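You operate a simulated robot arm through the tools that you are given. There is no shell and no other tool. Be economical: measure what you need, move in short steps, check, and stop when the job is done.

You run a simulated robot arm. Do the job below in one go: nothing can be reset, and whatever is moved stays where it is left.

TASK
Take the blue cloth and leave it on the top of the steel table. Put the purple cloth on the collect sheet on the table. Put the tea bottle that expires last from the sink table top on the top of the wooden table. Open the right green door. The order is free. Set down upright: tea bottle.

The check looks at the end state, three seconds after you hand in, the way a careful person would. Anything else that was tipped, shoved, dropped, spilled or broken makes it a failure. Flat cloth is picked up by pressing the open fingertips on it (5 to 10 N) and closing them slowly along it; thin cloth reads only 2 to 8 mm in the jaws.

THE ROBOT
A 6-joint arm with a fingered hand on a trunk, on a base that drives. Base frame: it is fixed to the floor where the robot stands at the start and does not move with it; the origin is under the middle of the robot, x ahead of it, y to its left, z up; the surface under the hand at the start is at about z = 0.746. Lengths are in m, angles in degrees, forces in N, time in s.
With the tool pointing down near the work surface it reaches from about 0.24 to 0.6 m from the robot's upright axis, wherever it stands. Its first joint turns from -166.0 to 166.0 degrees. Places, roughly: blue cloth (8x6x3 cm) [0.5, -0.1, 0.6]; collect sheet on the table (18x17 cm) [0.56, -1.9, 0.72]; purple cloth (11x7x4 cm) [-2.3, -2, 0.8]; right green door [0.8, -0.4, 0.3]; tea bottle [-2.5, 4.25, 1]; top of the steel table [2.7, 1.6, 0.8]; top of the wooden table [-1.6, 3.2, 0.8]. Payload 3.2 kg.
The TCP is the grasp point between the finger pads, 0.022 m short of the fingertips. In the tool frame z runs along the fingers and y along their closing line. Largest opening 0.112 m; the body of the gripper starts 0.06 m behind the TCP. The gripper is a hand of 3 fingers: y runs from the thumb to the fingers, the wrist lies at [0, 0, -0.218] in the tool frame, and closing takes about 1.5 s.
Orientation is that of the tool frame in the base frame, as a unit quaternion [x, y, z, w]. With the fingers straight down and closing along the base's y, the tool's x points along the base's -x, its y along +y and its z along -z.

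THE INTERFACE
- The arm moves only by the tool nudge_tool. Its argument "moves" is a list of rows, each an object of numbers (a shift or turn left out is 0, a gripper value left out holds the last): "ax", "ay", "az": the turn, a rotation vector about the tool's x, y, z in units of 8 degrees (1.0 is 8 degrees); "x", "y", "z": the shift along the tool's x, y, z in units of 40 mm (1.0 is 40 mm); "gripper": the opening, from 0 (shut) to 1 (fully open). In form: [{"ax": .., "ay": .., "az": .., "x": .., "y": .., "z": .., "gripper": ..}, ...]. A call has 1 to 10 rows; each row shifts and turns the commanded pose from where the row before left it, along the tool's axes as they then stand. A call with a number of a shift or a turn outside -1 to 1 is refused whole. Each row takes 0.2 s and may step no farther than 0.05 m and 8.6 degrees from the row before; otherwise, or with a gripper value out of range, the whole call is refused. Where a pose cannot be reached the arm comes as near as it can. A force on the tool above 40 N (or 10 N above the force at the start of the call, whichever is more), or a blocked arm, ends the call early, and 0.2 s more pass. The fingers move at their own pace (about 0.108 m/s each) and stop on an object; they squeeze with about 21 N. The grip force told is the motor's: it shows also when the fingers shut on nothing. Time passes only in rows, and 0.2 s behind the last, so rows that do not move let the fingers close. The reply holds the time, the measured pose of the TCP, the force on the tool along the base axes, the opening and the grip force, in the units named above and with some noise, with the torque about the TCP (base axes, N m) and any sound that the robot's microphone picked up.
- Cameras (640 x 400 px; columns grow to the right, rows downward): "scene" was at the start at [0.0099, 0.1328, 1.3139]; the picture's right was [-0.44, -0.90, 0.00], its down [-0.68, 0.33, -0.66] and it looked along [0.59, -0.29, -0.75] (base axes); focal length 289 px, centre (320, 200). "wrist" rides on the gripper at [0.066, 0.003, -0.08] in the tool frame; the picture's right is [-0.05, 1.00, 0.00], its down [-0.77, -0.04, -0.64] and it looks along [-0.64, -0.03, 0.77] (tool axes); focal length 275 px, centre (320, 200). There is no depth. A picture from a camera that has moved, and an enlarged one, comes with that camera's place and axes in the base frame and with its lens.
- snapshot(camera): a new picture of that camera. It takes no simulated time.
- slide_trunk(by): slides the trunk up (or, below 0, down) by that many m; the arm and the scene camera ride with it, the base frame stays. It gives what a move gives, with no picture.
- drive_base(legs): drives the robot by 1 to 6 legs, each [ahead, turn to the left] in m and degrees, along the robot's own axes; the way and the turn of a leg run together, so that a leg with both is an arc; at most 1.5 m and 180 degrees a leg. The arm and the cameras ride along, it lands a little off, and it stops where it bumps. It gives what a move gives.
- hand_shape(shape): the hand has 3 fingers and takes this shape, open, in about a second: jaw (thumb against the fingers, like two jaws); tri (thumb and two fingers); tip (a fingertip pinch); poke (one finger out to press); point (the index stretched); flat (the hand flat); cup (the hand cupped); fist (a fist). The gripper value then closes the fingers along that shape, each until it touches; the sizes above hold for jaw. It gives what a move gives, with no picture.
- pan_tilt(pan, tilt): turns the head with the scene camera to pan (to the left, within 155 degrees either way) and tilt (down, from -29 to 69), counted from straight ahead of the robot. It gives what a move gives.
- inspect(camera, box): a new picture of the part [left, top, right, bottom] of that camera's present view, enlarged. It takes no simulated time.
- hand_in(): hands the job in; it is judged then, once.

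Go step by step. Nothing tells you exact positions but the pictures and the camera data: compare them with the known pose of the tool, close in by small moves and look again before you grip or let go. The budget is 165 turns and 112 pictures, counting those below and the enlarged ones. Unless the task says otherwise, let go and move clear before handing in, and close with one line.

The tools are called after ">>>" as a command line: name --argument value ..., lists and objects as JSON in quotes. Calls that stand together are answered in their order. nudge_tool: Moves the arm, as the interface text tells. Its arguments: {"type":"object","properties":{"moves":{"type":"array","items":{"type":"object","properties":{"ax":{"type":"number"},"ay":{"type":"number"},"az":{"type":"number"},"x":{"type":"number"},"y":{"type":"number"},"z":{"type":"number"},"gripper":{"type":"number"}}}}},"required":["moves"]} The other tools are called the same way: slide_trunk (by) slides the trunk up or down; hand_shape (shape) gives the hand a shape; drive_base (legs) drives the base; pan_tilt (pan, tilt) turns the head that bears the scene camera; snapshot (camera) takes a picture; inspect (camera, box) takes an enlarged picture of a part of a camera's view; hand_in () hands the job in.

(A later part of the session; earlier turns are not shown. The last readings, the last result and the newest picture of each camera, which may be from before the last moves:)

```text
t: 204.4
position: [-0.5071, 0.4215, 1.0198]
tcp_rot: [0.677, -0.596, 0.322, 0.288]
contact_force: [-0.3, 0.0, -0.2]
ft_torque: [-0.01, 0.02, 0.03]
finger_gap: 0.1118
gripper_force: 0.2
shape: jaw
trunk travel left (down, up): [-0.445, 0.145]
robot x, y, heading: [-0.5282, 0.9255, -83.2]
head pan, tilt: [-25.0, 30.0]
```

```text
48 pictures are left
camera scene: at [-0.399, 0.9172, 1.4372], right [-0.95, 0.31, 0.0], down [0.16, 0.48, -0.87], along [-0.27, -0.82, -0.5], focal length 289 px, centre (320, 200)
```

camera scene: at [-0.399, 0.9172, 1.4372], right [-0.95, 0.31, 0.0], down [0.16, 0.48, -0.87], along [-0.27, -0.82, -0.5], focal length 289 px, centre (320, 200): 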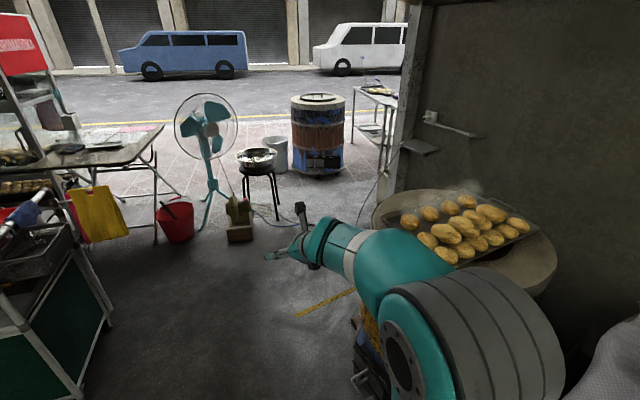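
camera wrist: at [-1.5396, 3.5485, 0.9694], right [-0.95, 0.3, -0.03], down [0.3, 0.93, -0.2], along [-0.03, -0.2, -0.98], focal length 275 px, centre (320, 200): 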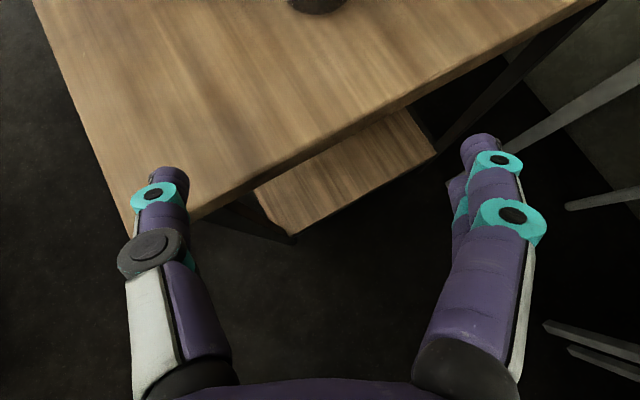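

>>> drive_base --legs '[[0, 15], [0.55, 0], [0, -22], [0.85, 0], [0, -59], [0.6, 0]]'

>>> pan_tilt --pan 15 --tilt 25

>>> snapshot --camera "scene"

```text
t: 219.3
position: [-1.2605, -1.0023, 1.0197]
tcp_rot: [-0.254, 0.865, -0.118, -0.416]
contact_force: [-0.4, 0.2, -0.3]
ft_torque: [0.04, 0.03, -0.03]
finger_gap: 0.1117
gripper_force: 0.0
shape: jaw
trunk travel left (down, up): [-0.445, 0.145]
robot x, y, heading: [-0.8151, -0.7675, -147.7]
head pan, tilt: [-25.0, 30.0]
```

```text
t: 220.4
position: [-1.2591, -1.0012, 1.0203]
tcp_rot: [-0.254, 0.865, -0.119, -0.415]
contact_force: [-0.6, 0.0, -0.2]
ft_torque: [0.01, -0.02, -0.02]
finger_gap: 0.1119
gripper_force: 0.0
shape: jaw
trunk travel left (down, up): [-0.445, 0.145]
robot x, y, heading: [-0.817, -0.7653, -147.8]
head pan, tilt: [15.0, 25.0]
```

```text
47 pictures are left
camera scene: at [-0.7397, -0.9395, 1.4452], right [-0.74, 0.68, 0.0], down [0.29, 0.31, -0.91], along [-0.61, -0.67, -0.42], focal length 289 px, centre (320, 200)
```

scene: 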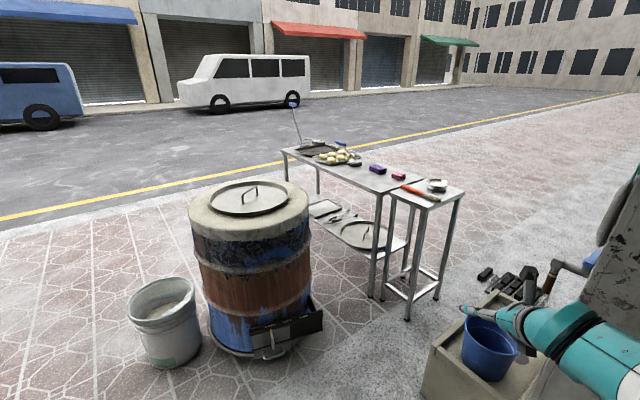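

>>> inspect --camera "scene" --box '[270, 130, 470, 220]'

```text
3.20 times, centred on (370, 175) of scene
camera zoom: at [-0.7397, -0.9395, 1.4452], right [-0.74, 0.68, 0.0], down [0.29, 0.31, -0.91], along [-0.61, -0.67, -0.42], focal length 925 px, centre (160, 280)
```

zoom: 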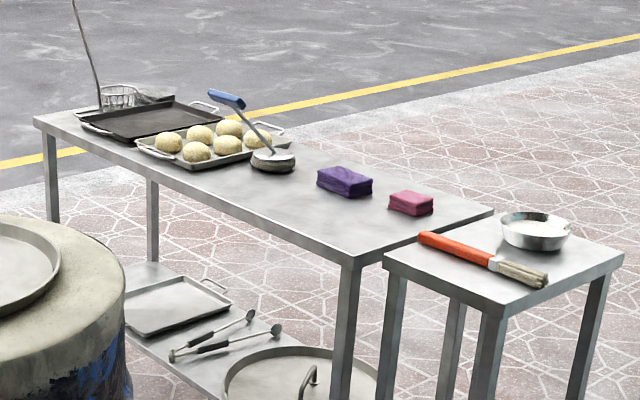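

The purple block lies on the street table at about (-2.31, -2.07) with a pink one beside it. I move closer for a good look.

>>> drive_base --legs '[[0, 11.5], [0.9, 0]]'

>>> pan_tilt --pan 0 --tilt 45

>>> snapshot --camera "scene"

```text
t: 225.8
position: [-1.8477, -1.6992, 1.0203]
tcp_rot: [-0.338, 0.836, -0.159, -0.402]
contact_force: [-0.6, 0.1, 0.7]
ft_torque: [0.03, 0.04, 0.0]
finger_gap: 0.1121
gripper_force: 0.0
shape: jaw
trunk travel left (down, up): [-0.445, 0.145]
robot x, y, heading: [-1.4584, -1.381, -136.7]
head pan, tilt: [15.0, 25.0]
```

```text
t: 226.6
position: [-1.8488, -1.6995, 1.0189]
tcp_rot: [-0.339, 0.836, -0.16, -0.401]
contact_force: [0.4, 0.6, -1.1]
ft_torque: [0.01, 0.01, -0.02]
finger_gap: 0.1118
gripper_force: 0.1
shape: jaw
trunk travel left (down, up): [-0.445, 0.145]
robot x, y, heading: [-1.4603, -1.3802, -136.5]
head pan, tilt: [0.0, 45.0]
```

```text
45 pictures are left
camera scene: at [-1.3609, -1.515, 1.4147], right [-0.69, 0.72, 0.0], down [0.51, 0.49, -0.71], along [-0.51, -0.49, -0.71], focal length 289 px, centre (320, 200)
```

scene: 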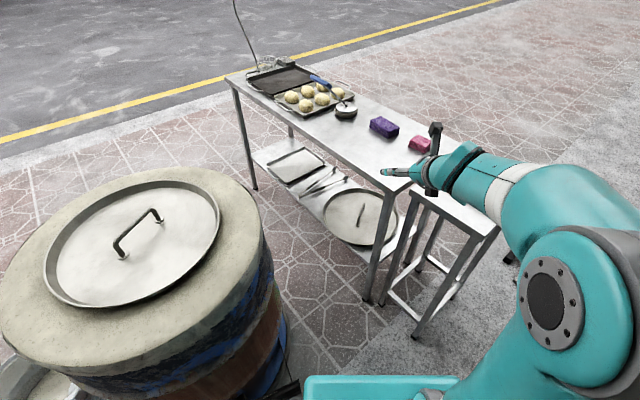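

>>> inspect --camera "scene" --box '[330, 90, 450, 180]'

```text
4.44 times, centred on (390, 135) of scene
camera zoom: at [-1.3609, -1.515, 1.4147], right [-0.69, 0.72, 0.0], down [0.51, 0.49, -0.71], along [-0.51, -0.49, -0.71], focal length 1284 px, centre (9, 489)
```

zoom: 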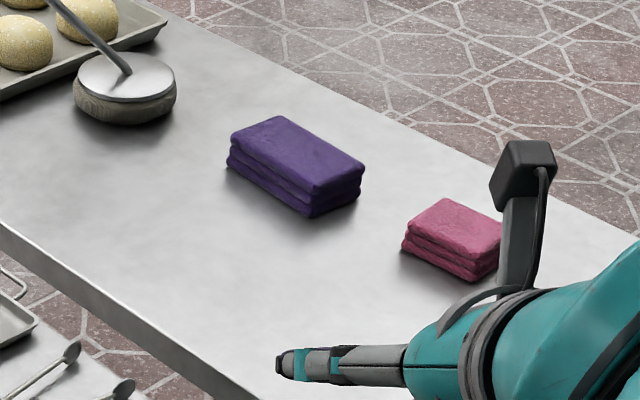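

The purple block's long side lies along y; the drum and small table block a good approach from here, so I'll go round to the street side. First I back off and aim for the gap between the drum and the stool.

>>> drive_base --legs '[[-0.2, 0], [0, 82.5]]'

>>> pan_tilt --pan 0 --tilt 45

>>> snapshot --camera "scene"

```text
t: 231.8
position: [-1.0531, -1.6723, 1.0197]
tcp_rot: [0.804, -0.409, 0.384, 0.198]
contact_force: [0.3, 0.2, -1.0]
ft_torque: [-0.01, -0.02, -0.01]
finger_gap: 0.112
gripper_force: 0.1
shape: jaw
trunk travel left (down, up): [-0.445, 0.145]
robot x, y, heading: [-1.3172, -1.2438, -54.4]
head pan, tilt: [0.0, 45.0]
```

```text
t: 232.3
position: [-1.053, -1.6723, 1.0193]
tcp_rot: [0.804, -0.409, 0.384, 0.199]
contact_force: [-0.5, -0.5, 0.0]
ft_torque: [-0.03, -0.01, -0.08]
finger_gap: 0.1119
gripper_force: 0.1
shape: jaw
trunk travel left (down, up): [-0.445, 0.145]
robot x, y, heading: [-1.3139, -1.2407, -54.5]
head pan, tilt: [0.0, 45.0]
```

```text
43 pictures are left
camera scene: at [-1.1678, -1.1626, 1.4146], right [-0.81, -0.58, 0.0], down [-0.41, 0.57, -0.71], along [0.41, -0.57, -0.71], focal length 289 px, centre (320, 200)
```

scene: 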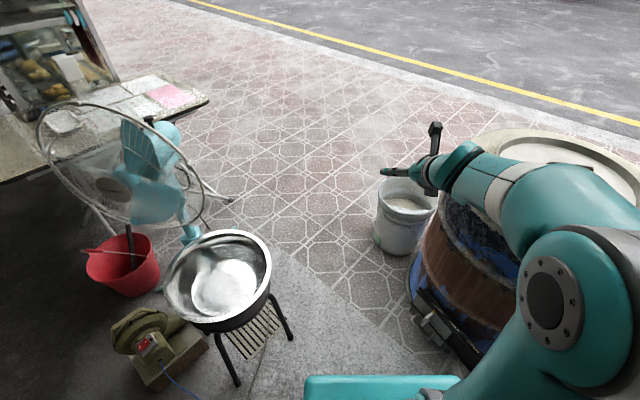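

That gap is too tight for the base, so I'll take the long but open way: back past the trolley's north side, out the east opening and round by the street.

>>> drive_base --legs '[[0.1, 0], [0, 103], [0.7, 0], [0, -11], [0.61, 0]]'

```text
t: 245.1
position: [0.1112, -0.1461, 1.0186]
tcp_rot: [0.852, 0.295, 0.41, -0.139]
contact_force: [-0.2, 0.2, -0.6]
ft_torque: [-0.03, -0.02, -0.01]
finger_gap: 0.1118
gripper_force: 0.0
shape: jaw
trunk travel left (down, up): [-0.445, 0.145]
robot x, y, heading: [-0.3064, -0.4228, 37.7]
head pan, tilt: [0.0, 45.0]
```

>>> pan_tilt --pan -55 --tilt 35

>>> snapshot --camera "scene"

```text
t: 246.3
position: [0.1118, -0.1449, 1.0206]
tcp_rot: [0.852, 0.295, 0.41, -0.139]
contact_force: [0.1, -1.2, 0.0]
ft_torque: [-0.01, -0.01, 0.02]
finger_gap: 0.1119
gripper_force: 0.1
shape: jaw
trunk travel left (down, up): [-0.445, 0.145]
robot x, y, heading: [-0.3053, -0.4222, 37.5]
head pan, tilt: [-55.0, 35.0]
```

```text
42 pictures are left
camera scene: at [-0.3727, -0.3525, 1.4294], right [-0.3, -0.96, 0.0], down [-0.55, 0.17, -0.82], along [0.78, -0.24, -0.57], focal length 289 px, centre (320, 200)
```

scene: 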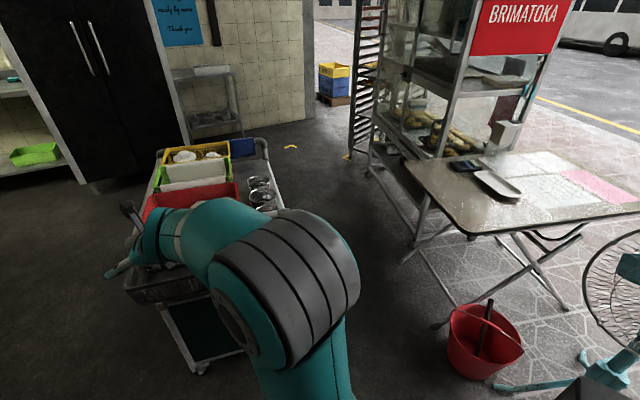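

>>> drive_base --legs '[[0, 53], [0.87, 0], [0, -78], [0.95, 0], [0, -16], [1.15, 0]]'

>>> pan_tilt --pan -65 --tilt 30

>>> snapshot --camera "scene"

```text
t: 266.7
position: [2.1514, 0.6353, 1.0189]
tcp_rot: [0.903, 0.001, 0.429, 0.006]
contact_force: [-7.8, -0.9, 2.7]
ft_torque: [0.27, 0.01, 0.65]
finger_gap: 0.112
gripper_force: 0.1
shape: jaw
trunk travel left (down, up): [-0.445, 0.145]
robot x, y, heading: [1.6556, 0.676, -0.6]
head pan, tilt: [-55.0, 35.0]
stopped in leg 6: the force on the tool passed its limit at 152 N (the readings are from after the stop); the commanded pose is now the measured one
```

```text
t: 267.4
position: [2.1508, 0.634, 1.0177]
tcp_rot: [0.903, 0.001, 0.43, 0.006]
contact_force: [-9.7, -1.2, 3.5]
ft_torque: [0.27, 0.01, 0.75]
finger_gap: 0.1118
gripper_force: 0.1
shape: jaw
trunk travel left (down, up): [-0.445, 0.145]
robot x, y, heading: [1.6503, 0.6771, -0.7]
head pan, tilt: [-65.0, 30.0]
```

```text
41 pictures are left
camera scene: at [1.6306, 0.7636, 1.4372], right [-0.91, -0.41, 0.0], down [-0.2, 0.46, -0.87], along [0.36, -0.79, -0.5], focal length 289 px, centre (320, 200)
```

scene: 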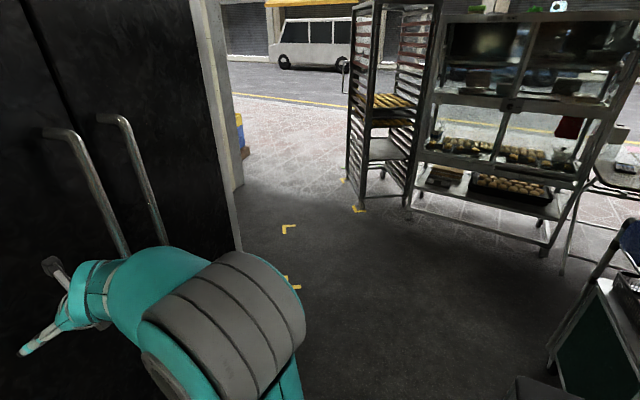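

The hand touched the fridge front; I back off right away and head south instead.

>>> drive_base --legs '[[-0.25, 0]]'

>>> pan_tilt --pan 10 --tilt 25

>>> snapshot --camera "scene"

```text
t: 269.2
position: [1.8946, 0.6341, 1.0188]
tcp_rot: [0.903, -0.002, 0.429, 0.007]
contact_force: [0.3, -0.5, 0.3]
ft_torque: [0.0, -0.01, 0.01]
finger_gap: 0.1114
gripper_force: 0.1
shape: jaw
trunk travel left (down, up): [-0.445, 0.145]
robot x, y, heading: [1.3941, 0.6834, -1.3]
head pan, tilt: [-65.0, 30.0]
```

```text
t: 270.7
position: [1.8932, 0.6338, 1.0172]
tcp_rot: [0.903, -0.002, 0.429, 0.007]
contact_force: [0.0, -0.2, 0.2]
ft_torque: [0.01, 0.02, 0.02]
finger_gap: 0.112
gripper_force: 0.1
shape: jaw
trunk travel left (down, up): [-0.445, 0.145]
robot x, y, heading: [1.3918, 0.6826, -1.2]
head pan, tilt: [10.0, 25.0]
```

```text
40 pictures are left
camera scene: at [1.4304, 0.8651, 1.4452], right [0.15, -0.99, 0.0], down [-0.42, -0.06, -0.91], along [0.9, 0.14, -0.42], focal length 289 px, centre (320, 200)
```

scene: 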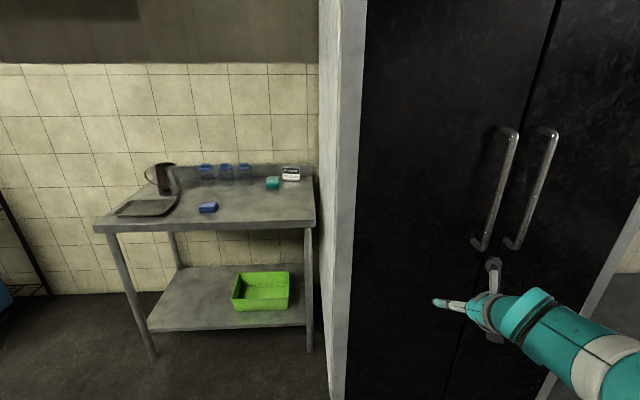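

>>> drive_base --legs '[[0, -66], [1.17, 0], [0, 31], [0.93, 0], [0, -23], [0.87, 0]]'

>>> pan_tilt --pan -50 --tilt 25

>>> snapshot --camera "scene"

```text
t: 290.8
position: [3.2844, -2.078, 1.0177]
tcp_rot: [0.795, -0.429, 0.375, 0.208]
contact_force: [0.1, -0.1, 0.0]
ft_torque: [-0.01, 0.03, -0.01]
finger_gap: 0.1118
gripper_force: 0.1
shape: jaw
trunk travel left (down, up): [-0.445, 0.145]
robot x, y, heading: [3.0443, -1.6375, -57.6]
head pan, tilt: [10.0, 25.0]
```

```text
t: 292.1
position: [3.2834, -2.077, 1.0173]
tcp_rot: [0.795, -0.429, 0.375, 0.209]
contact_force: [-0.6, -0.8, -0.2]
ft_torque: [0.02, 0.01, -0.01]
finger_gap: 0.1121
gripper_force: 0.1
shape: jaw
trunk travel left (down, up): [-0.445, 0.145]
robot x, y, heading: [3.0515, -1.6337, -57.4]
head pan, tilt: [-50.0, 25.0]
```

```text
39 pictures are left
camera scene: at [3.1284, -1.5829, 1.4452], right [-0.95, 0.3, 0.0], down [0.13, 0.4, -0.91], along [-0.27, -0.86, -0.42], focal length 289 px, centre (320, 200)
```

scene: 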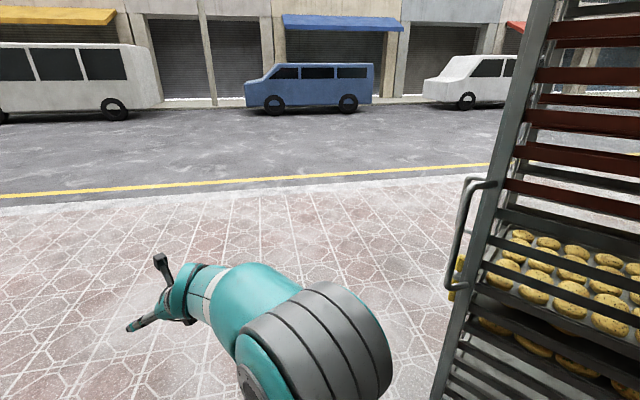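

>>> drive_base --legs '[[0, -35], [1.3, 0], [0, -81], [1.5, 0], [1.5, 0], [1.3, 0]]'

>>> pan_tilt --pan -20 --tilt 30

>>> snapshot --camera "scene"

```text
t: 323.9
position: [-1.8228, -3.2595, 1.0178]
tcp_rot: [-0.035, 0.903, -0.01, -0.429]
contact_force: [-0.5, -0.2, 0.7]
ft_torque: [-0.03, 0.03, 0.01]
finger_gap: 0.1121
gripper_force: 0.0
shape: jaw
trunk travel left (down, up): [-0.445, 0.145]
robot x, y, heading: [-1.321, -3.2668, -176.4]
head pan, tilt: [-50.0, 25.0]
```

```text
t: 324.9
position: [-1.823, -3.258, 1.0179]
tcp_rot: [-0.035, 0.903, -0.01, -0.428]
contact_force: [-1.5, -0.3, -0.6]
ft_torque: [-0.03, 0.01, 0.02]
finger_gap: 0.1119
gripper_force: 0.1
shape: jaw
trunk travel left (down, up): [-0.445, 0.145]
robot x, y, heading: [-1.3199, -3.2623, -176.3]
head pan, tilt: [-20.0, 30.0]
```

```text
38 pictures are left
camera scene: at [-1.339, -3.3998, 1.4372], right [0.28, 0.96, 0.0], down [0.48, -0.14, -0.87], along [-0.83, 0.24, -0.5], focal length 289 px, centre (320, 200)
```

scene: 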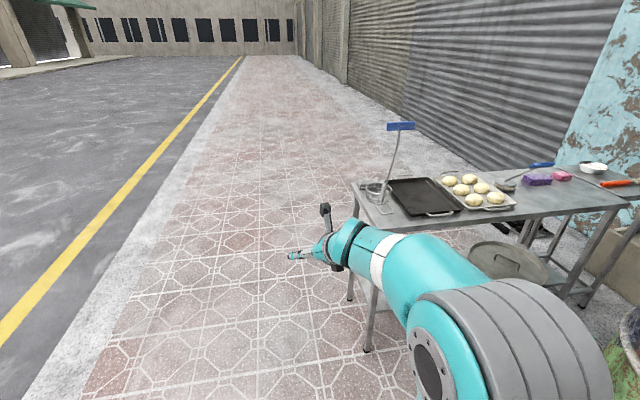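

>>> drive_base --legs '[[0, 13.5], [1.12, 0], [0, -61], [0.72, 0], [0, -48], [1.03, 0]]'

>>> drive_base --legs '[[0, -88]]'

>>> pan_tilt --pan 0 --tilt 50

>>> snapshot --camera "scene"

>>> snapshot --camera "wrist"

```text
t: 344.6
position: [-3.0124, -1.6416, 1.0182]
tcp_rot: [0.607, 0.669, 0.293, -0.314]
contact_force: [0.4, 0.0, 0.2]
ft_torque: [-0.01, 0.01, 0.03]
finger_gap: 0.1118
gripper_force: 0.1
shape: jaw
trunk travel left (down, up): [-0.445, 0.145]
robot x, y, heading: [-3.0123, -2.1402, 94.7]
head pan, tilt: [-20.0, 30.0]
```

```text
t: 348.7
position: [-2.5092, -2.116, 1.0171]
tcp_rot: [0.901, 0.064, 0.429, -0.025]
contact_force: [0.0, 0.0, 0.0]
ft_torque: [0.0, 0.0, 0.04]
finger_gap: 0.1117
gripper_force: 0.0
shape: jaw
trunk travel left (down, up): [-0.445, 0.145]
robot x, y, heading: [-3.0085, -2.1381, 7.0]
head pan, tilt: [-20.0, 30.0]
```

```text
t: 349.6
position: [-2.5078, -2.1172, 1.0172]
tcp_rot: [0.901, 0.063, 0.428, -0.024]
contact_force: [0.1, -0.9, -0.8]
ft_torque: [-0.01, 0.0, -0.02]
finger_gap: 0.1123
gripper_force: 0.2
shape: jaw
trunk travel left (down, up): [-0.445, 0.145]
robot x, y, heading: [-3.0084, -2.1389, 7.6]
head pan, tilt: [0.0, 50.0]
```

```text
37 pictures are left
camera scene: at [-3.0129, -1.9735, 1.4077], right [0.12, -0.99, 0.0], down [-0.76, -0.1, -0.64], along [0.64, 0.08, -0.77], focal length 289 px, centre (320, 200)
```

scene: 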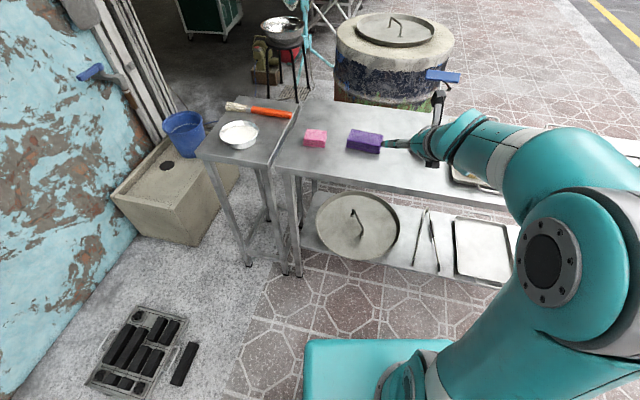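

```text
36 pictures are left
camera wrist: at [-2.5288, -2.1214, 1.1202], right [0.11, -0.99, -0.03], down [-0.98, -0.1, -0.2], along [0.19, 0.05, -0.98], focal length 275 px, centre (320, 200)
```

wrist: 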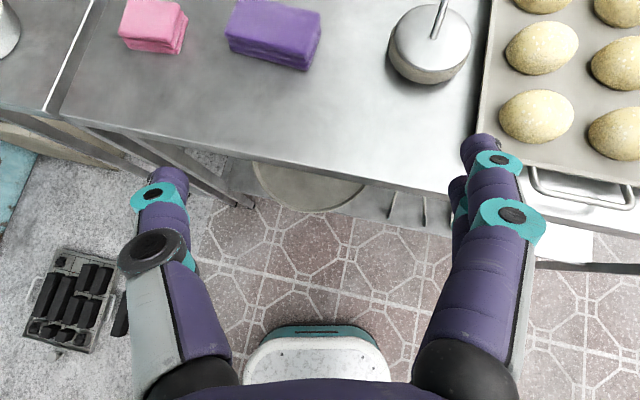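

The purple block is at about (-2.25, -2.025), table top z≈0.80, long axis ≈76° azimuth. I tip the hand to vertical and roll it so the jaws close across the block's short side.

>>> nudge_tool --moves '[{"ay": -1, "z": 0.34, "x": -0.37}, {"ay": -1, "z": 0.39, "x": -0.31}, {"ay": -1, "z": 0.43, "x": -0.26}, {"ay": -1, "z": 0.46, "x": -0.2}, {"ay": -1, "z": 0.48, "x": -0.13}, {"ay": -1, "z": 0.5, "x": -0.06}, {"ay": -0.35}]'

>>> nudge_tool --moves '[{"az": -1}, {"az": -1}, {"az": -1}, {"az": -1}, {"az": -1}, {"az": -1}, {"az": -1}, {"az": -1}, {"az": -0.65}]'

```text
t: 351.2
position: [-2.502, -2.1174, 0.8999]
tcp_rot: [0.998, 0.067, 0.0, 0.006]
contact_force: [-0.5, 0.9, 0.5]
ft_torque: [0.05, 0.03, 0.01]
finger_gap: 0.1118
gripper_force: 0.1
shape: jaw
trunk travel left (down, up): [-0.445, 0.145]
robot x, y, heading: [-3.0065, -2.1393, 7.2]
head pan, tilt: [0.0, 50.0]
```

```text
t: 353.2
position: [-2.5026, -2.1169, 0.8966]
tcp_rot: [0.782, 0.623, -0.002, 0.004]
contact_force: [0.6, -0.3, 0.7]
ft_torque: [0.03, -0.01, 0.0]
finger_gap: 0.1121
gripper_force: 0.0
shape: jaw
trunk travel left (down, up): [-0.445, 0.145]
robot x, y, heading: [-3.0072, -2.1398, 7.1]
head pan, tilt: [0.0, 50.0]
```

>>> slide_trunk --by 0.04

>>> drive_base --legs '[[0.2, 0]]'

>>> snapshot --camera "wrist"

```text
t: 354.0
position: [-2.502, -2.1164, 0.9374]
tcp_rot: [0.782, 0.623, -0.003, 0.005]
contact_force: [0.3, 0.3, 0.5]
ft_torque: [-0.02, 0.0, 0.02]
finger_gap: 0.1118
gripper_force: 0.0
shape: jaw
trunk travel left (down, up): [-0.485, 0.105]
robot x, y, heading: [-3.0096, -2.1417, 7.2]
head pan, tilt: [0.0, 50.0]
```

```text
t: 355.6
position: [-2.3063, -2.0948, 0.9374]
tcp_rot: [0.785, 0.62, -0.003, 0.005]
contact_force: [-0.7, 0.8, 0.5]
ft_torque: [0.03, -0.02, 0.01]
finger_gap: 0.1118
gripper_force: 0.1
shape: jaw
trunk travel left (down, up): [-0.485, 0.105]
robot x, y, heading: [-2.8107, -2.1194, 6.8]
head pan, tilt: [0.0, 50.0]
```

```text
35 pictures are left
camera wrist: at [-2.2865, -2.0307, 1.0175], right [0.96, -0.28, 0.0], down [-0.21, -0.73, 0.64], along [-0.17, -0.62, -0.77], focal length 275 px, centre (320, 200)
```

wrist: 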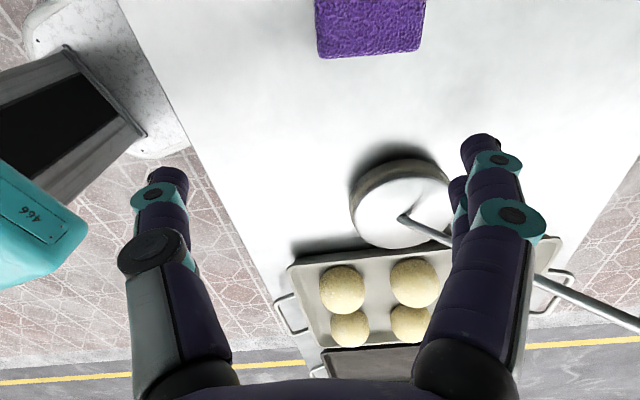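

>>> nudge_tool --moves '[{"x": 0.91, "y": 0.46}, {"x": 0.91, "y": 0.46}, {"z": 0.6}, {}]'

>>> snapshot --camera "wrist"

```text
t: 356.6
position: [-2.2546, -2.0323, 0.9112]
tcp_rot: [0.785, 0.62, -0.003, 0.004]
contact_force: [0.2, -0.4, 0.3]
ft_torque: [-0.04, 0.02, 0.01]
finger_gap: 0.1119
gripper_force: 0.0
shape: jaw
trunk travel left (down, up): [-0.485, 0.105]
robot x, y, heading: [-2.8128, -2.1196, 7.1]
head pan, tilt: [0.0, 50.0]
```

```text
34 pictures are left
camera wrist: at [-2.2352, -1.9682, 0.9921], right [0.96, -0.28, 0.0], down [-0.21, -0.73, 0.64], along [-0.17, -0.62, -0.77], focal length 275 px, centre (320, 200)
```

wrist: 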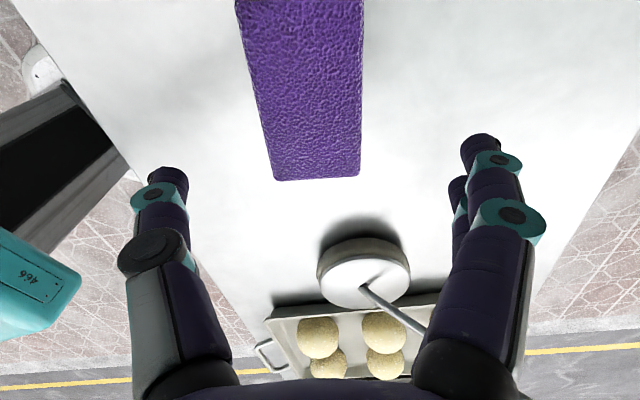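

>>> nudge_tool --moves '[{"x": -0.3, "y": -0.13}, {"z": 0.6}, {"z": 0.6}, {"z": 0.5}, {}]'

>>> snapshot --camera "wrist"

```text
t: 357.8
position: [-2.2608, -2.0444, 0.8451]
tcp_rot: [0.785, 0.62, -0.004, 0.005]
contact_force: [-0.3, -0.7, -0.3]
ft_torque: [0.04, 0.01, 0.03]
finger_gap: 0.112
gripper_force: 0.1
shape: jaw
trunk travel left (down, up): [-0.485, 0.105]
robot x, y, heading: [-2.8109, -2.1202, 6.9]
head pan, tilt: [0.0, 50.0]
```

```text
33 pictures are left
camera wrist: at [-2.2427, -1.9802, 0.9253], right [0.96, -0.28, 0.0], down [-0.21, -0.73, 0.64], along [-0.17, -0.62, -0.77], focal length 275 px, centre (320, 200)
```

wrist: 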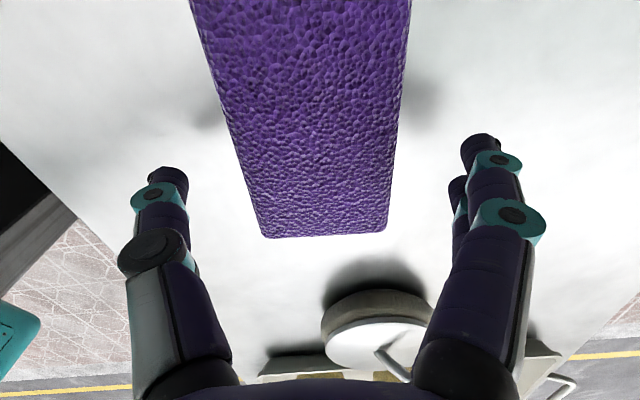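

>>> nudge_tool --moves '[{"y": -0.1, "z": 0.3}, {"z": 0.3}, {"z": 0.3}, {}]'

>>> snapshot --camera "wrist"

```text
t: 358.6
position: [-2.2633, -2.0434, 0.8188]
tcp_rot: [0.785, 0.619, 0.006, 0.01]
contact_force: [-3.4, -1.9, 18.4]
ft_torque: [-0.03, 0.17, 0.02]
finger_gap: 0.1118
gripper_force: 0.1
shape: jaw
trunk travel left (down, up): [-0.485, 0.105]
robot x, y, heading: [-2.8113, -2.1157, 6.8]
head pan, tilt: [0.0, 50.0]
stopped in row 4: the force on the tool passed its limit at 47 N (the readings are from after the stop); the commanded pose is now the measured one
```

```text
32 pictures are left
camera wrist: at [-2.2455, -1.9789, 0.8994], right [0.96, -0.28, 0.02], down [-0.23, -0.74, 0.64], along [-0.16, -0.62, -0.77], focal length 275 px, centre (320, 200)
```

wrist: 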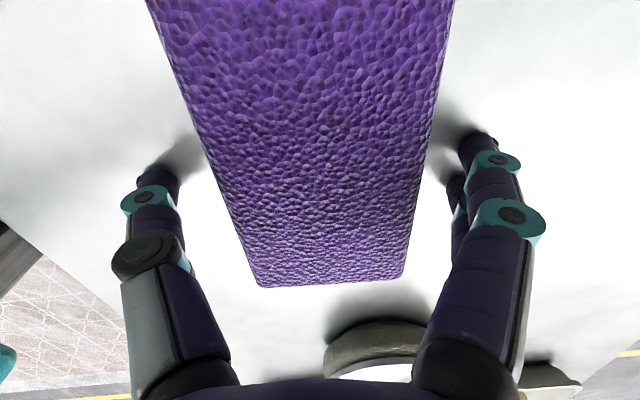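

Fingertips reached the table. Lift a few mm and close on the block.

>>> nudge_tool --moves '[{"z": -0.13}, {"gripper": 0.6}, {"gripper": 0.4}, {"gripper": 0.2}, {"gripper": 0}, {}, {}, {}]'

>>> snapshot --camera "wrist"

```text
t: 360.4
position: [-2.2633, -2.0427, 0.8229]
tcp_rot: [0.785, 0.62, 0.003, 0.008]
contact_force: [-3.5, 3.9, 14.0]
ft_torque: [0.19, 0.58, -0.09]
finger_gap: 0.0573
gripper_force: 20.7
shape: jaw
trunk travel left (down, up): [-0.485, 0.105]
robot x, y, heading: [-2.8115, -2.1138, 6.7]
head pan, tilt: [0.0, 50.0]
```

```text
31 pictures are left
camera wrist: at [-2.2462, -1.9781, 0.9027], right [0.96, -0.28, 0.02], down [-0.22, -0.74, 0.64], along [-0.16, -0.62, -0.77], focal length 275 px, centre (320, 200)
```

wrist: 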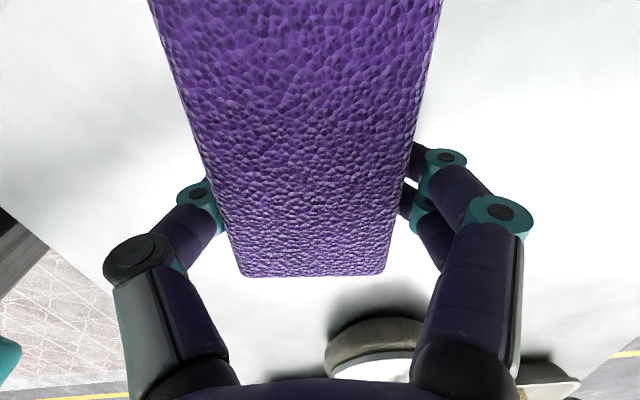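

Gripped at 57 mm. Lift with the trunk and check.

>>> slide_trunk --by 0.1

>>> nudge_tool --moves '[{"z": -1}, {"z": -1}, {}]'

>>> snapshot --camera "wrist"

```text
t: 361.7
position: [-2.2634, -2.0419, 0.9214]
tcp_rot: [0.785, 0.62, 0.002, 0.008]
contact_force: [0.4, 0.6, -0.6]
ft_torque: [0.01, 0.0, 0.01]
finger_gap: 0.0576
gripper_force: 21.0
shape: jaw
trunk travel left (down, up): [-0.585, 0.005]
robot x, y, heading: [-2.8121, -2.1166, 6.6]
head pan, tilt: [0.0, 50.0]
```

```text
t: 362.5
position: [-2.2608, -2.0432, 0.9991]
tcp_rot: [0.785, 0.62, 0.003, 0.009]
contact_force: [-0.7, 0.9, -1.0]
ft_torque: [-0.02, 0.02, -0.03]
finger_gap: 0.0579
gripper_force: 21.3
shape: jaw
trunk travel left (down, up): [-0.585, 0.005]
robot x, y, heading: [-2.8158, -2.1152, 6.8]
head pan, tilt: [0.0, 50.0]
```

```text
30 pictures are left
camera wrist: at [-2.2436, -1.9794, 1.0807], right [0.96, -0.28, 0.02], down [-0.22, -0.74, 0.64], along [-0.16, -0.62, -0.77], focal length 275 px, centre (320, 200)
```

wrist: 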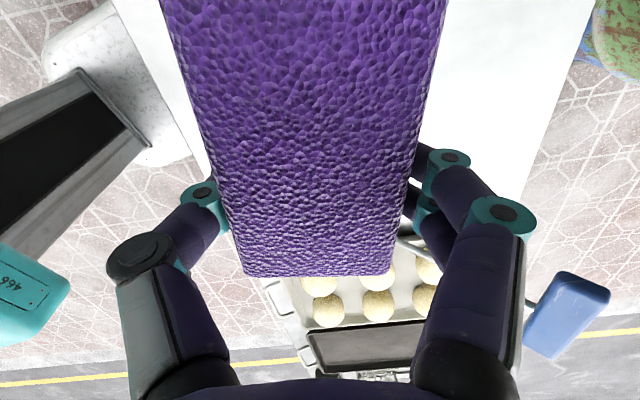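

Purple cloth held. Drive around by the street to the collect-sheet table.

>>> drive_base --legs '[[-0.25, 0], [0, -97], [1.35, 0], [0, 92], [1.5, 0], [1.5, 0]]'

>>> pan_tilt --pan 60 --tilt 25

>>> snapshot --camera "scene"

```text
t: 392.5
position: [0.4431, -3.5035, 0.9986]
tcp_rot: [0.819, 0.574, 0.002, 0.009]
contact_force: [0.4, -1.0, -0.5]
ft_torque: [0.02, 0.02, 0.01]
finger_gap: 0.0571
gripper_force: 21.1
shape: jaw
trunk travel left (down, up): [-0.585, 0.005]
robot x, y, heading: [-0.1137, -3.5145, 0.2]
head pan, tilt: [0.0, 50.0]
```

```text
t: 393.8
position: [0.442, -3.5048, 1.0004]
tcp_rot: [0.819, 0.573, 0.002, 0.008]
contact_force: [-0.2, -0.1, -0.3]
ft_torque: [-0.02, 0.02, 0.01]
finger_gap: 0.0569
gripper_force: 21.1
shape: jaw
trunk travel left (down, up): [-0.585, 0.005]
robot x, y, heading: [-0.1139, -3.5161, 0.4]
head pan, tilt: [60.0, 25.0]
```

```text
29 pictures are left
camera scene: at [-0.1292, -3.2673, 1.5851], right [0.87, -0.5, 0.0], down [-0.21, -0.37, -0.91], along [0.45, 0.79, -0.42], focal length 289 px, centre (320, 200)
```

scene: 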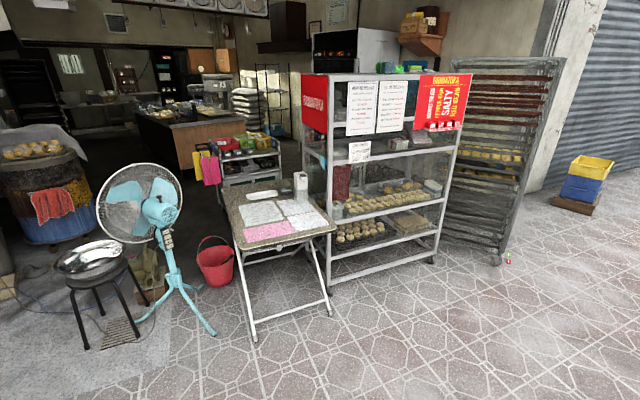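

>>> inspect --camera "scene" --box '[220, 170, 350, 260]'

```text
4.44 times, centred on (285, 215) of scene
camera zoom: at [-0.1292, -3.2673, 1.5851], right [0.87, -0.5, 0.0], down [-0.21, -0.37, -0.91], along [0.45, 0.79, -0.42], focal length 1284 px, centre (476, 133)
```

zoom: 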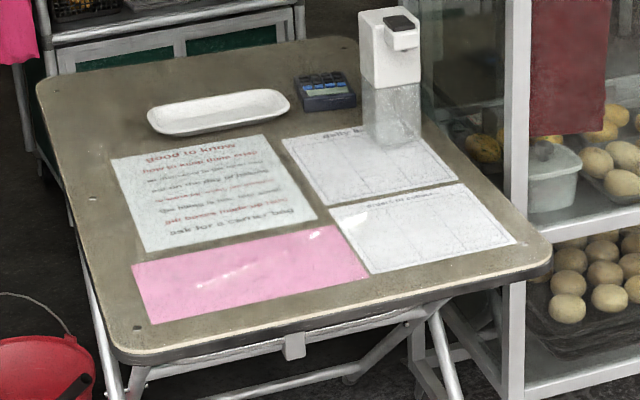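

The "orders to collect" sheet is the right-front white one, centred near (0.577, -1.87). I drive up in front of it from the street.

>>> drive_base --legs '[[0, 36], [0.86, 0], [0, 53.6], [0.4, 0]]'

>>> pan_tilt --pan 0 --tilt 50

>>> snapshot --camera "scene"

```text
t: 404.6
position: [0.5411, -2.0416, 1.0002]
tcp_rot: [0.165, 0.986, 0.008, 0.005]
contact_force: [0.1, -0.1, 0.0]
ft_torque: [-0.01, -0.02, -0.03]
finger_gap: 0.0568
gripper_force: 21.4
shape: jaw
trunk travel left (down, up): [-0.585, 0.005]
robot x, y, heading: [0.5604, -2.5997, 91.3]
head pan, tilt: [60.0, 25.0]
```

```text
t: 405.9
position: [0.5426, -2.0431, 0.9994]
tcp_rot: [0.166, 0.986, 0.008, 0.005]
contact_force: [0.3, -0.3, 0.1]
ft_torque: [0.03, -0.01, 0.01]
finger_gap: 0.0565
gripper_force: 20.8
shape: jaw
trunk travel left (down, up): [-0.585, 0.005]
robot x, y, heading: [0.5615, -2.5988, 91.1]
head pan, tilt: [0.0, 50.0]
```

```text
27 pictures are left
camera scene: at [0.3932, -2.5829, 1.5477], right [1.0, 0.02, 0.0], down [0.02, -0.77, -0.64], along [-0.01, 0.64, -0.77], focal length 289 px, centre (320, 200)
```

scene: 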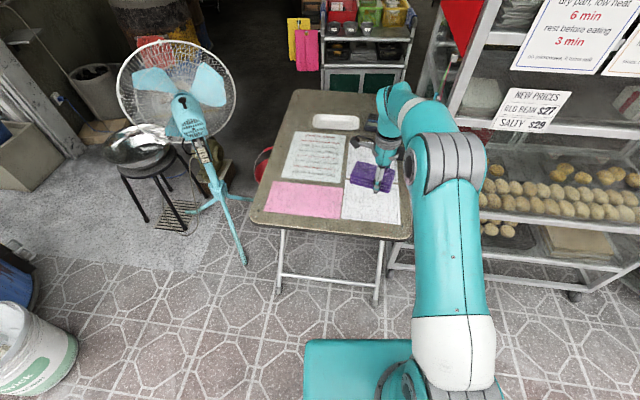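

>>> drive_base --legs '[[0, -3.2], [0.158, 0]]'

>>> snapshot --camera "wrist"

```text
t: 407.7
position: [0.5813, -1.8818, 0.9986]
tcp_rot: [0.196, 0.981, 0.006, 0.006]
contact_force: [1.2, -0.8, 0.5]
ft_torque: [-0.01, 0.01, 0.05]
finger_gap: 0.0567
gripper_force: 21.0
shape: jaw
trunk travel left (down, up): [-0.585, 0.005]
robot x, y, heading: [0.5673, -2.4379, 87.7]
head pan, tilt: [0.0, 50.0]
```

```text
26 pictures are left
camera wrist: at [0.5208, -1.8542, 1.0798], right [0.43, 0.9, 0.02], down [0.69, -0.34, 0.64], along [0.58, -0.26, -0.77], focal length 275 px, centre (320, 200)
```

wrist: 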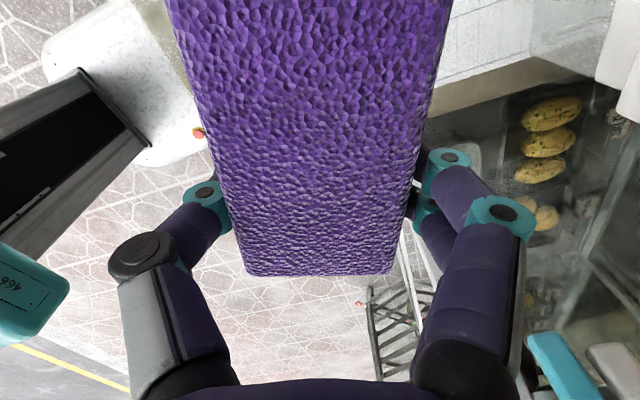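

>>> slide_trunk --by -0.2

>>> snapshot --camera "scene"

```text
t: 409.9
position: [0.5822, -1.8821, 0.7993]
tcp_rot: [0.196, 0.981, 0.008, 0.006]
contact_force: [-0.1, 0.6, 0.2]
ft_torque: [0.0, 0.0, -0.02]
finger_gap: 0.0569
gripper_force: 20.5
shape: jaw
trunk travel left (down, up): [-0.385, 0.205]
robot x, y, heading: [0.5662, -2.4375, 87.5]
head pan, tilt: [0.0, 50.0]
```

```text
25 pictures are left
camera scene: at [0.4006, -2.4129, 1.3477], right [1.0, -0.04, 0.0], down [-0.03, -0.77, -0.64], along [0.03, 0.64, -0.77], focal length 289 px, centre (320, 200)
```

scene: 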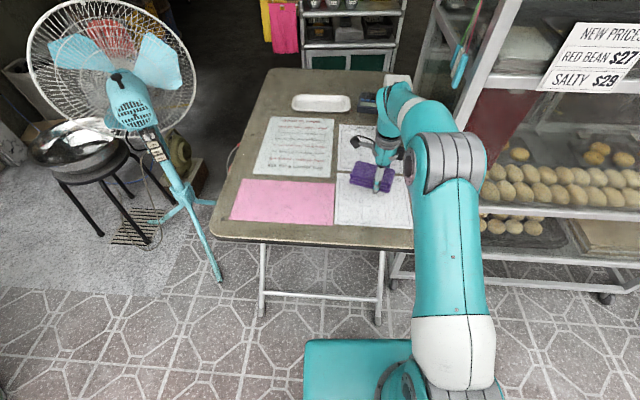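

>>> slide_trunk --by -0.035

>>> slide_trunk --by -0.01

>>> slide_trunk --by -0.006

```text
t: 410.6
position: [0.5815, -1.8821, 0.7657]
tcp_rot: [0.196, 0.981, 0.007, 0.005]
contact_force: [0.3, -0.4, -0.5]
ft_torque: [0.0, 0.01, 0.03]
finger_gap: 0.057
gripper_force: 21.5
shape: jaw
trunk travel left (down, up): [-0.35, 0.24]
robot x, y, heading: [0.5683, -2.4396, 88.0]
head pan, tilt: [0.0, 50.0]
```

```text
t: 411.2
position: [0.5811, -1.881, 0.7546]
tcp_rot: [0.196, 0.981, 0.009, 0.004]
contact_force: [-0.3, 0.2, -0.8]
ft_torque: [0.02, 0.01, 0.0]
finger_gap: 0.0569
gripper_force: 21.3
shape: jaw
trunk travel left (down, up): [-0.34, 0.25]
robot x, y, heading: [0.564, -2.4391, 87.7]
head pan, tilt: [0.0, 50.0]
```

```text
t: 411.8
position: [0.5811, -1.8823, 0.7514]
tcp_rot: [0.196, 0.981, 0.011, 0.004]
contact_force: [-1.0, 0.3, 26.1]
ft_torque: [-0.85, 0.43, -0.02]
finger_gap: 0.0557
gripper_force: 20.9
shape: jaw
trunk travel left (down, up): [-0.334, 0.256]
robot x, y, heading: [0.5627, -2.439, 87.8]
head pan, tilt: [0.0, 50.0]
```

Contact with the table. Release and rise.

>>> nudge_tool --moves '[{"gripper": 0.7}, {"gripper": 1}, {}, {}]'

>>> slide_trunk --by 0.2

>>> inspect --camera "scene" --box '[200, 130, 480, 310]'

```text
t: 412.4
position: [0.5819, -1.8807, 0.7508]
tcp_rot: [0.196, 0.981, 0.012, 0.004]
contact_force: [-0.9, 0.2, 1.3]
ft_torque: [-0.11, 0.08, 0.0]
finger_gap: 0.1119
gripper_force: 0.1
shape: jaw
trunk travel left (down, up): [-0.334, 0.256]
robot x, y, heading: [0.5645, -2.438, 87.7]
head pan, tilt: [0.0, 50.0]
stopped in row 2: the force on the tool passed its limit at 48 N (the readings are from after the stop); the commanded pose is now the measured one
```

```text
t: 414.6
position: [0.5812, -1.8802, 0.9507]
tcp_rot: [0.196, 0.981, 0.011, 0.004]
contact_force: [0.0, 0.9, 0.3]
ft_torque: [0.0, -0.01, -0.01]
finger_gap: 0.1119
gripper_force: 0.1
shape: jaw
trunk travel left (down, up): [-0.534, 0.056]
robot x, y, heading: [0.5672, -2.4388, 87.6]
head pan, tilt: [0.0, 50.0]
```

```text
2.22 times, centred on (340, 220) of scene
camera zoom: at [0.4005, -2.4128, 1.4966], right [1.0, -0.04, 0.0], down [-0.03, -0.77, -0.64], along [0.03, 0.64, -0.77], focal length 642 px, centre (276, 156)
```

zoom: 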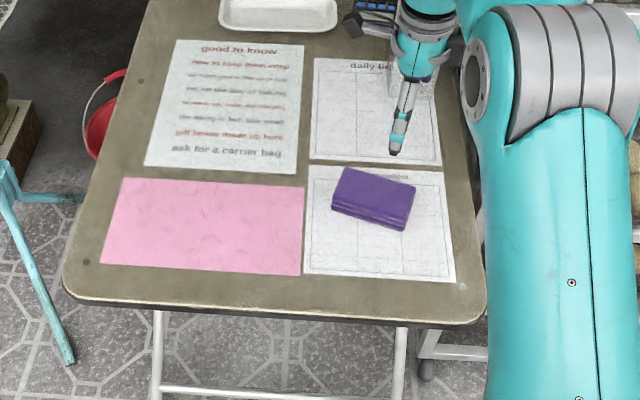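

Purple cloth is on the collect sheet. Now look at the trolley's green doors on this side.

>>> pan_tilt --pan 5 --tilt 28

>>> inspect --camera "scene" --box '[220, 80, 440, 220]'

```text
t: 415.4
position: [0.5809, -1.8798, 0.9514]
tcp_rot: [0.196, 0.981, 0.012, 0.004]
contact_force: [-0.5, -0.3, -0.1]
ft_torque: [-0.03, -0.02, 0.0]
finger_gap: 0.1116
gripper_force: 0.0
shape: jaw
trunk travel left (down, up): [-0.534, 0.056]
robot x, y, heading: [0.5639, -2.4394, 87.8]
head pan, tilt: [5.0, 28.0]
```

```text
2.86 times, centred on (330, 150) of scene
camera zoom: at [0.3932, -2.3987, 1.5293], right [1.0, 0.05, 0.0], down [0.02, -0.47, -0.88], along [-0.04, 0.88, -0.47], focal length 826 px, centre (291, 343)
```

zoom: 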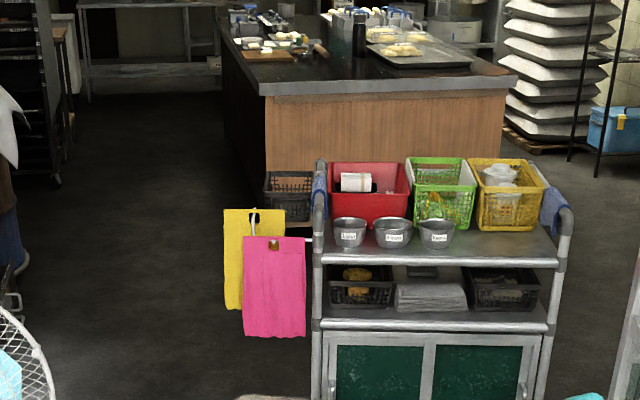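

The cabinet's right door has its handle at the outer (right) edge, about (0.945, -0.42, 0.35). I'll back off, reset the hand roll, and drive round to the corridor from the east.

>>> drive_base --legs '[[-0.4, 0]]'

>>> nudge_tool --moves '[{"az": 1}, {"az": 1}, {"az": 1}, {"az": 1}, {"az": 1}, {"az": 1}, {"az": 1}, {"az": 1}, {"az": 0.6}]'

>>> drive_base --legs '[[0, -89], [1.25, 0], [1.2, 0], [0, 91], [1.2, 0], [0, 35]]'

```text
t: 417.9
position: [0.5702, -2.2712, 0.9513]
tcp_rot: [0.201, 0.979, 0.011, 0.004]
contact_force: [-0.3, 1.1, 0.2]
ft_torque: [0.01, -0.01, 0.0]
finger_gap: 0.1119
gripper_force: 0.1
shape: jaw
trunk travel left (down, up): [-0.534, 0.056]
robot x, y, heading: [0.5476, -2.8332, 86.8]
head pan, tilt: [5.0, 28.0]
```

```text
t: 419.9
position: [0.5716, -2.2716, 0.9511]
tcp_rot: [0.72, 0.693, 0.011, -0.003]
contact_force: [0.1, -0.4, 0.3]
ft_torque: [0.02, 0.02, -0.04]
finger_gap: 0.1117
gripper_force: 0.1
shape: jaw
trunk travel left (down, up): [-0.534, 0.056]
robot x, y, heading: [0.5494, -2.8252, 86.9]
head pan, tilt: [5.0, 28.0]
```

```text
t: 446.6
position: [2.6155, -1.273, 0.9521]
tcp_rot: [0.46, 0.888, 0.009, -0.006]
contact_force: [0.0, -0.2, -0.2]
ft_torque: [-0.01, -0.01, 0.0]
finger_gap: 0.1117
gripper_force: 0.1
shape: jaw
trunk travel left (down, up): [-0.534, 0.056]
robot x, y, heading: [2.9368, -1.7287, 124.4]
head pan, tilt: [5.0, 28.0]
```

>>> drive_base --legs '[[0, -4], [0.87, 0], [0, 59], [0.75, 0]]'

>>> pan_tilt --pan -20 --tilt 40

>>> snapshot --camera "scene"

```text
t: 457.9
position: [1.1726, -0.9186, 0.9518]
tcp_rot: [0.008, 1.0, 0.007, -0.011]
contact_force: [0.0, -0.3, 0.4]
ft_torque: [-0.02, -0.01, 0.0]
finger_gap: 0.1117
gripper_force: 0.1
shape: jaw
trunk travel left (down, up): [-0.534, 0.056]
robot x, y, heading: [1.7316, -0.9317, 178.2]
head pan, tilt: [5.0, 28.0]
```

```text
t: 458.8
position: [1.1718, -0.9185, 0.9511]
tcp_rot: [0.008, 1.0, 0.005, -0.01]
contact_force: [0.0, -0.8, 0.4]
ft_torque: [0.01, -0.01, 0.04]
finger_gap: 0.1121
gripper_force: 0.1
shape: jaw
trunk travel left (down, up): [-0.534, 0.056]
robot x, y, heading: [1.7317, -0.9319, 178.3]
head pan, tilt: [-20.0, 40.0]
```

```text
22 pictures are left
camera scene: at [1.705, -1.0671, 1.5109], right [0.37, 0.93, 0.0], down [0.6, -0.24, -0.77], along [-0.71, 0.29, -0.64], focal length 289 px, centre (320, 200)
```

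scene: 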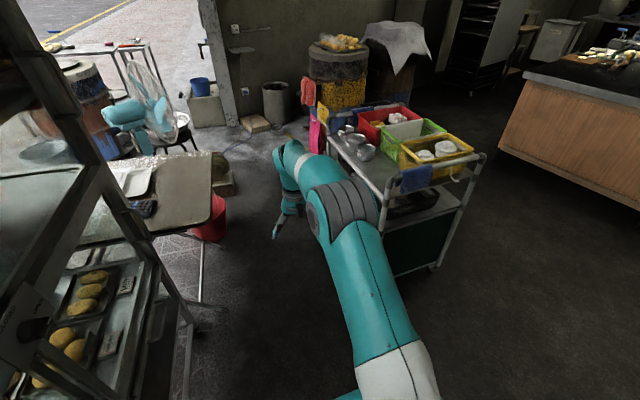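

I'll lower the arm and pitch the hand to horizontal here in free space before turning to the door.

>>> slide_trunk --by -0.4

>>> nudge_tool --moves '[{"ay": 1}, {"ay": 1}, {"ay": 1}, {"ay": 1}, {"ay": 1}, {"ay": 1}, {"ay": 1}, {"ay": 1}, {"ay": 1}]'

>>> drive_base --legs '[[0.25, 0], [0, -41]]'

>>> pan_tilt --pan 0 --tilt 35

>>> snapshot --camera "scene"

```text
t: 462.6
position: [1.1709, -0.9193, 0.5516]
tcp_rot: [0.009, 1.0, 0.006, -0.01]
contact_force: [0.3, 0.1, -0.3]
ft_torque: [0.01, 0.04, -0.03]
finger_gap: 0.1117
gripper_force: 0.1
shape: jaw
trunk travel left (down, up): [-0.134, 0.456]
robot x, y, heading: [1.727, -0.9347, 178.1]
head pan, tilt: [-20.0, 40.0]
```

```text
t: 464.6
position: [1.1733, -0.9186, 0.5514]
tcp_rot: [0.004, 0.803, 0.01, -0.596]
contact_force: [-0.9, -0.2, 0.9]
ft_torque: [0.0, -0.01, 0.02]
finger_gap: 0.1119
gripper_force: 0.1
shape: jaw
trunk travel left (down, up): [-0.134, 0.456]
robot x, y, heading: [1.7287, -0.9338, 178.1]
head pan, tilt: [-20.0, 40.0]
```

```text
t: 468.4
position: [1.058, -0.5534, 0.5509]
tcp_rot: [0.279, 0.753, 0.214, -0.557]
contact_force: [-0.5, 0.2, -0.3]
ft_torque: [0.0, 0.01, -0.03]
finger_gap: 0.1118
gripper_force: 0.1
shape: jaw
trunk travel left (down, up): [-0.134, 0.456]
robot x, y, heading: [1.4769, -0.9212, 137.7]
head pan, tilt: [-20.0, 40.0]
```

```text
t: 469.2
position: [1.0573, -0.5548, 0.5519]
tcp_rot: [0.279, 0.752, 0.215, -0.556]
contact_force: [-1.5, -0.3, -0.3]
ft_torque: [0.03, -0.02, 0.04]
finger_gap: 0.112
gripper_force: 0.2
shape: jaw
trunk travel left (down, up): [-0.134, 0.456]
robot x, y, heading: [1.476, -0.9285, 138.0]
head pan, tilt: [0.0, 35.0]
```

```text
21 pictures are left
camera scene: at [1.3438, -1.0269, 1.1184], right [0.67, 0.74, 0.0], down [0.43, -0.39, -0.82], along [-0.61, 0.55, -0.57], focal length 289 px, centre (320, 200)
```

scene: 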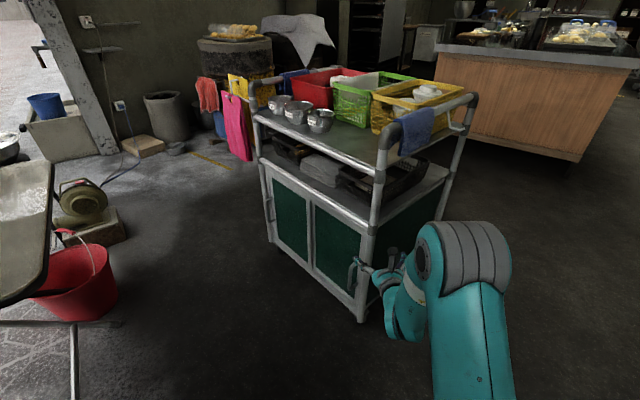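

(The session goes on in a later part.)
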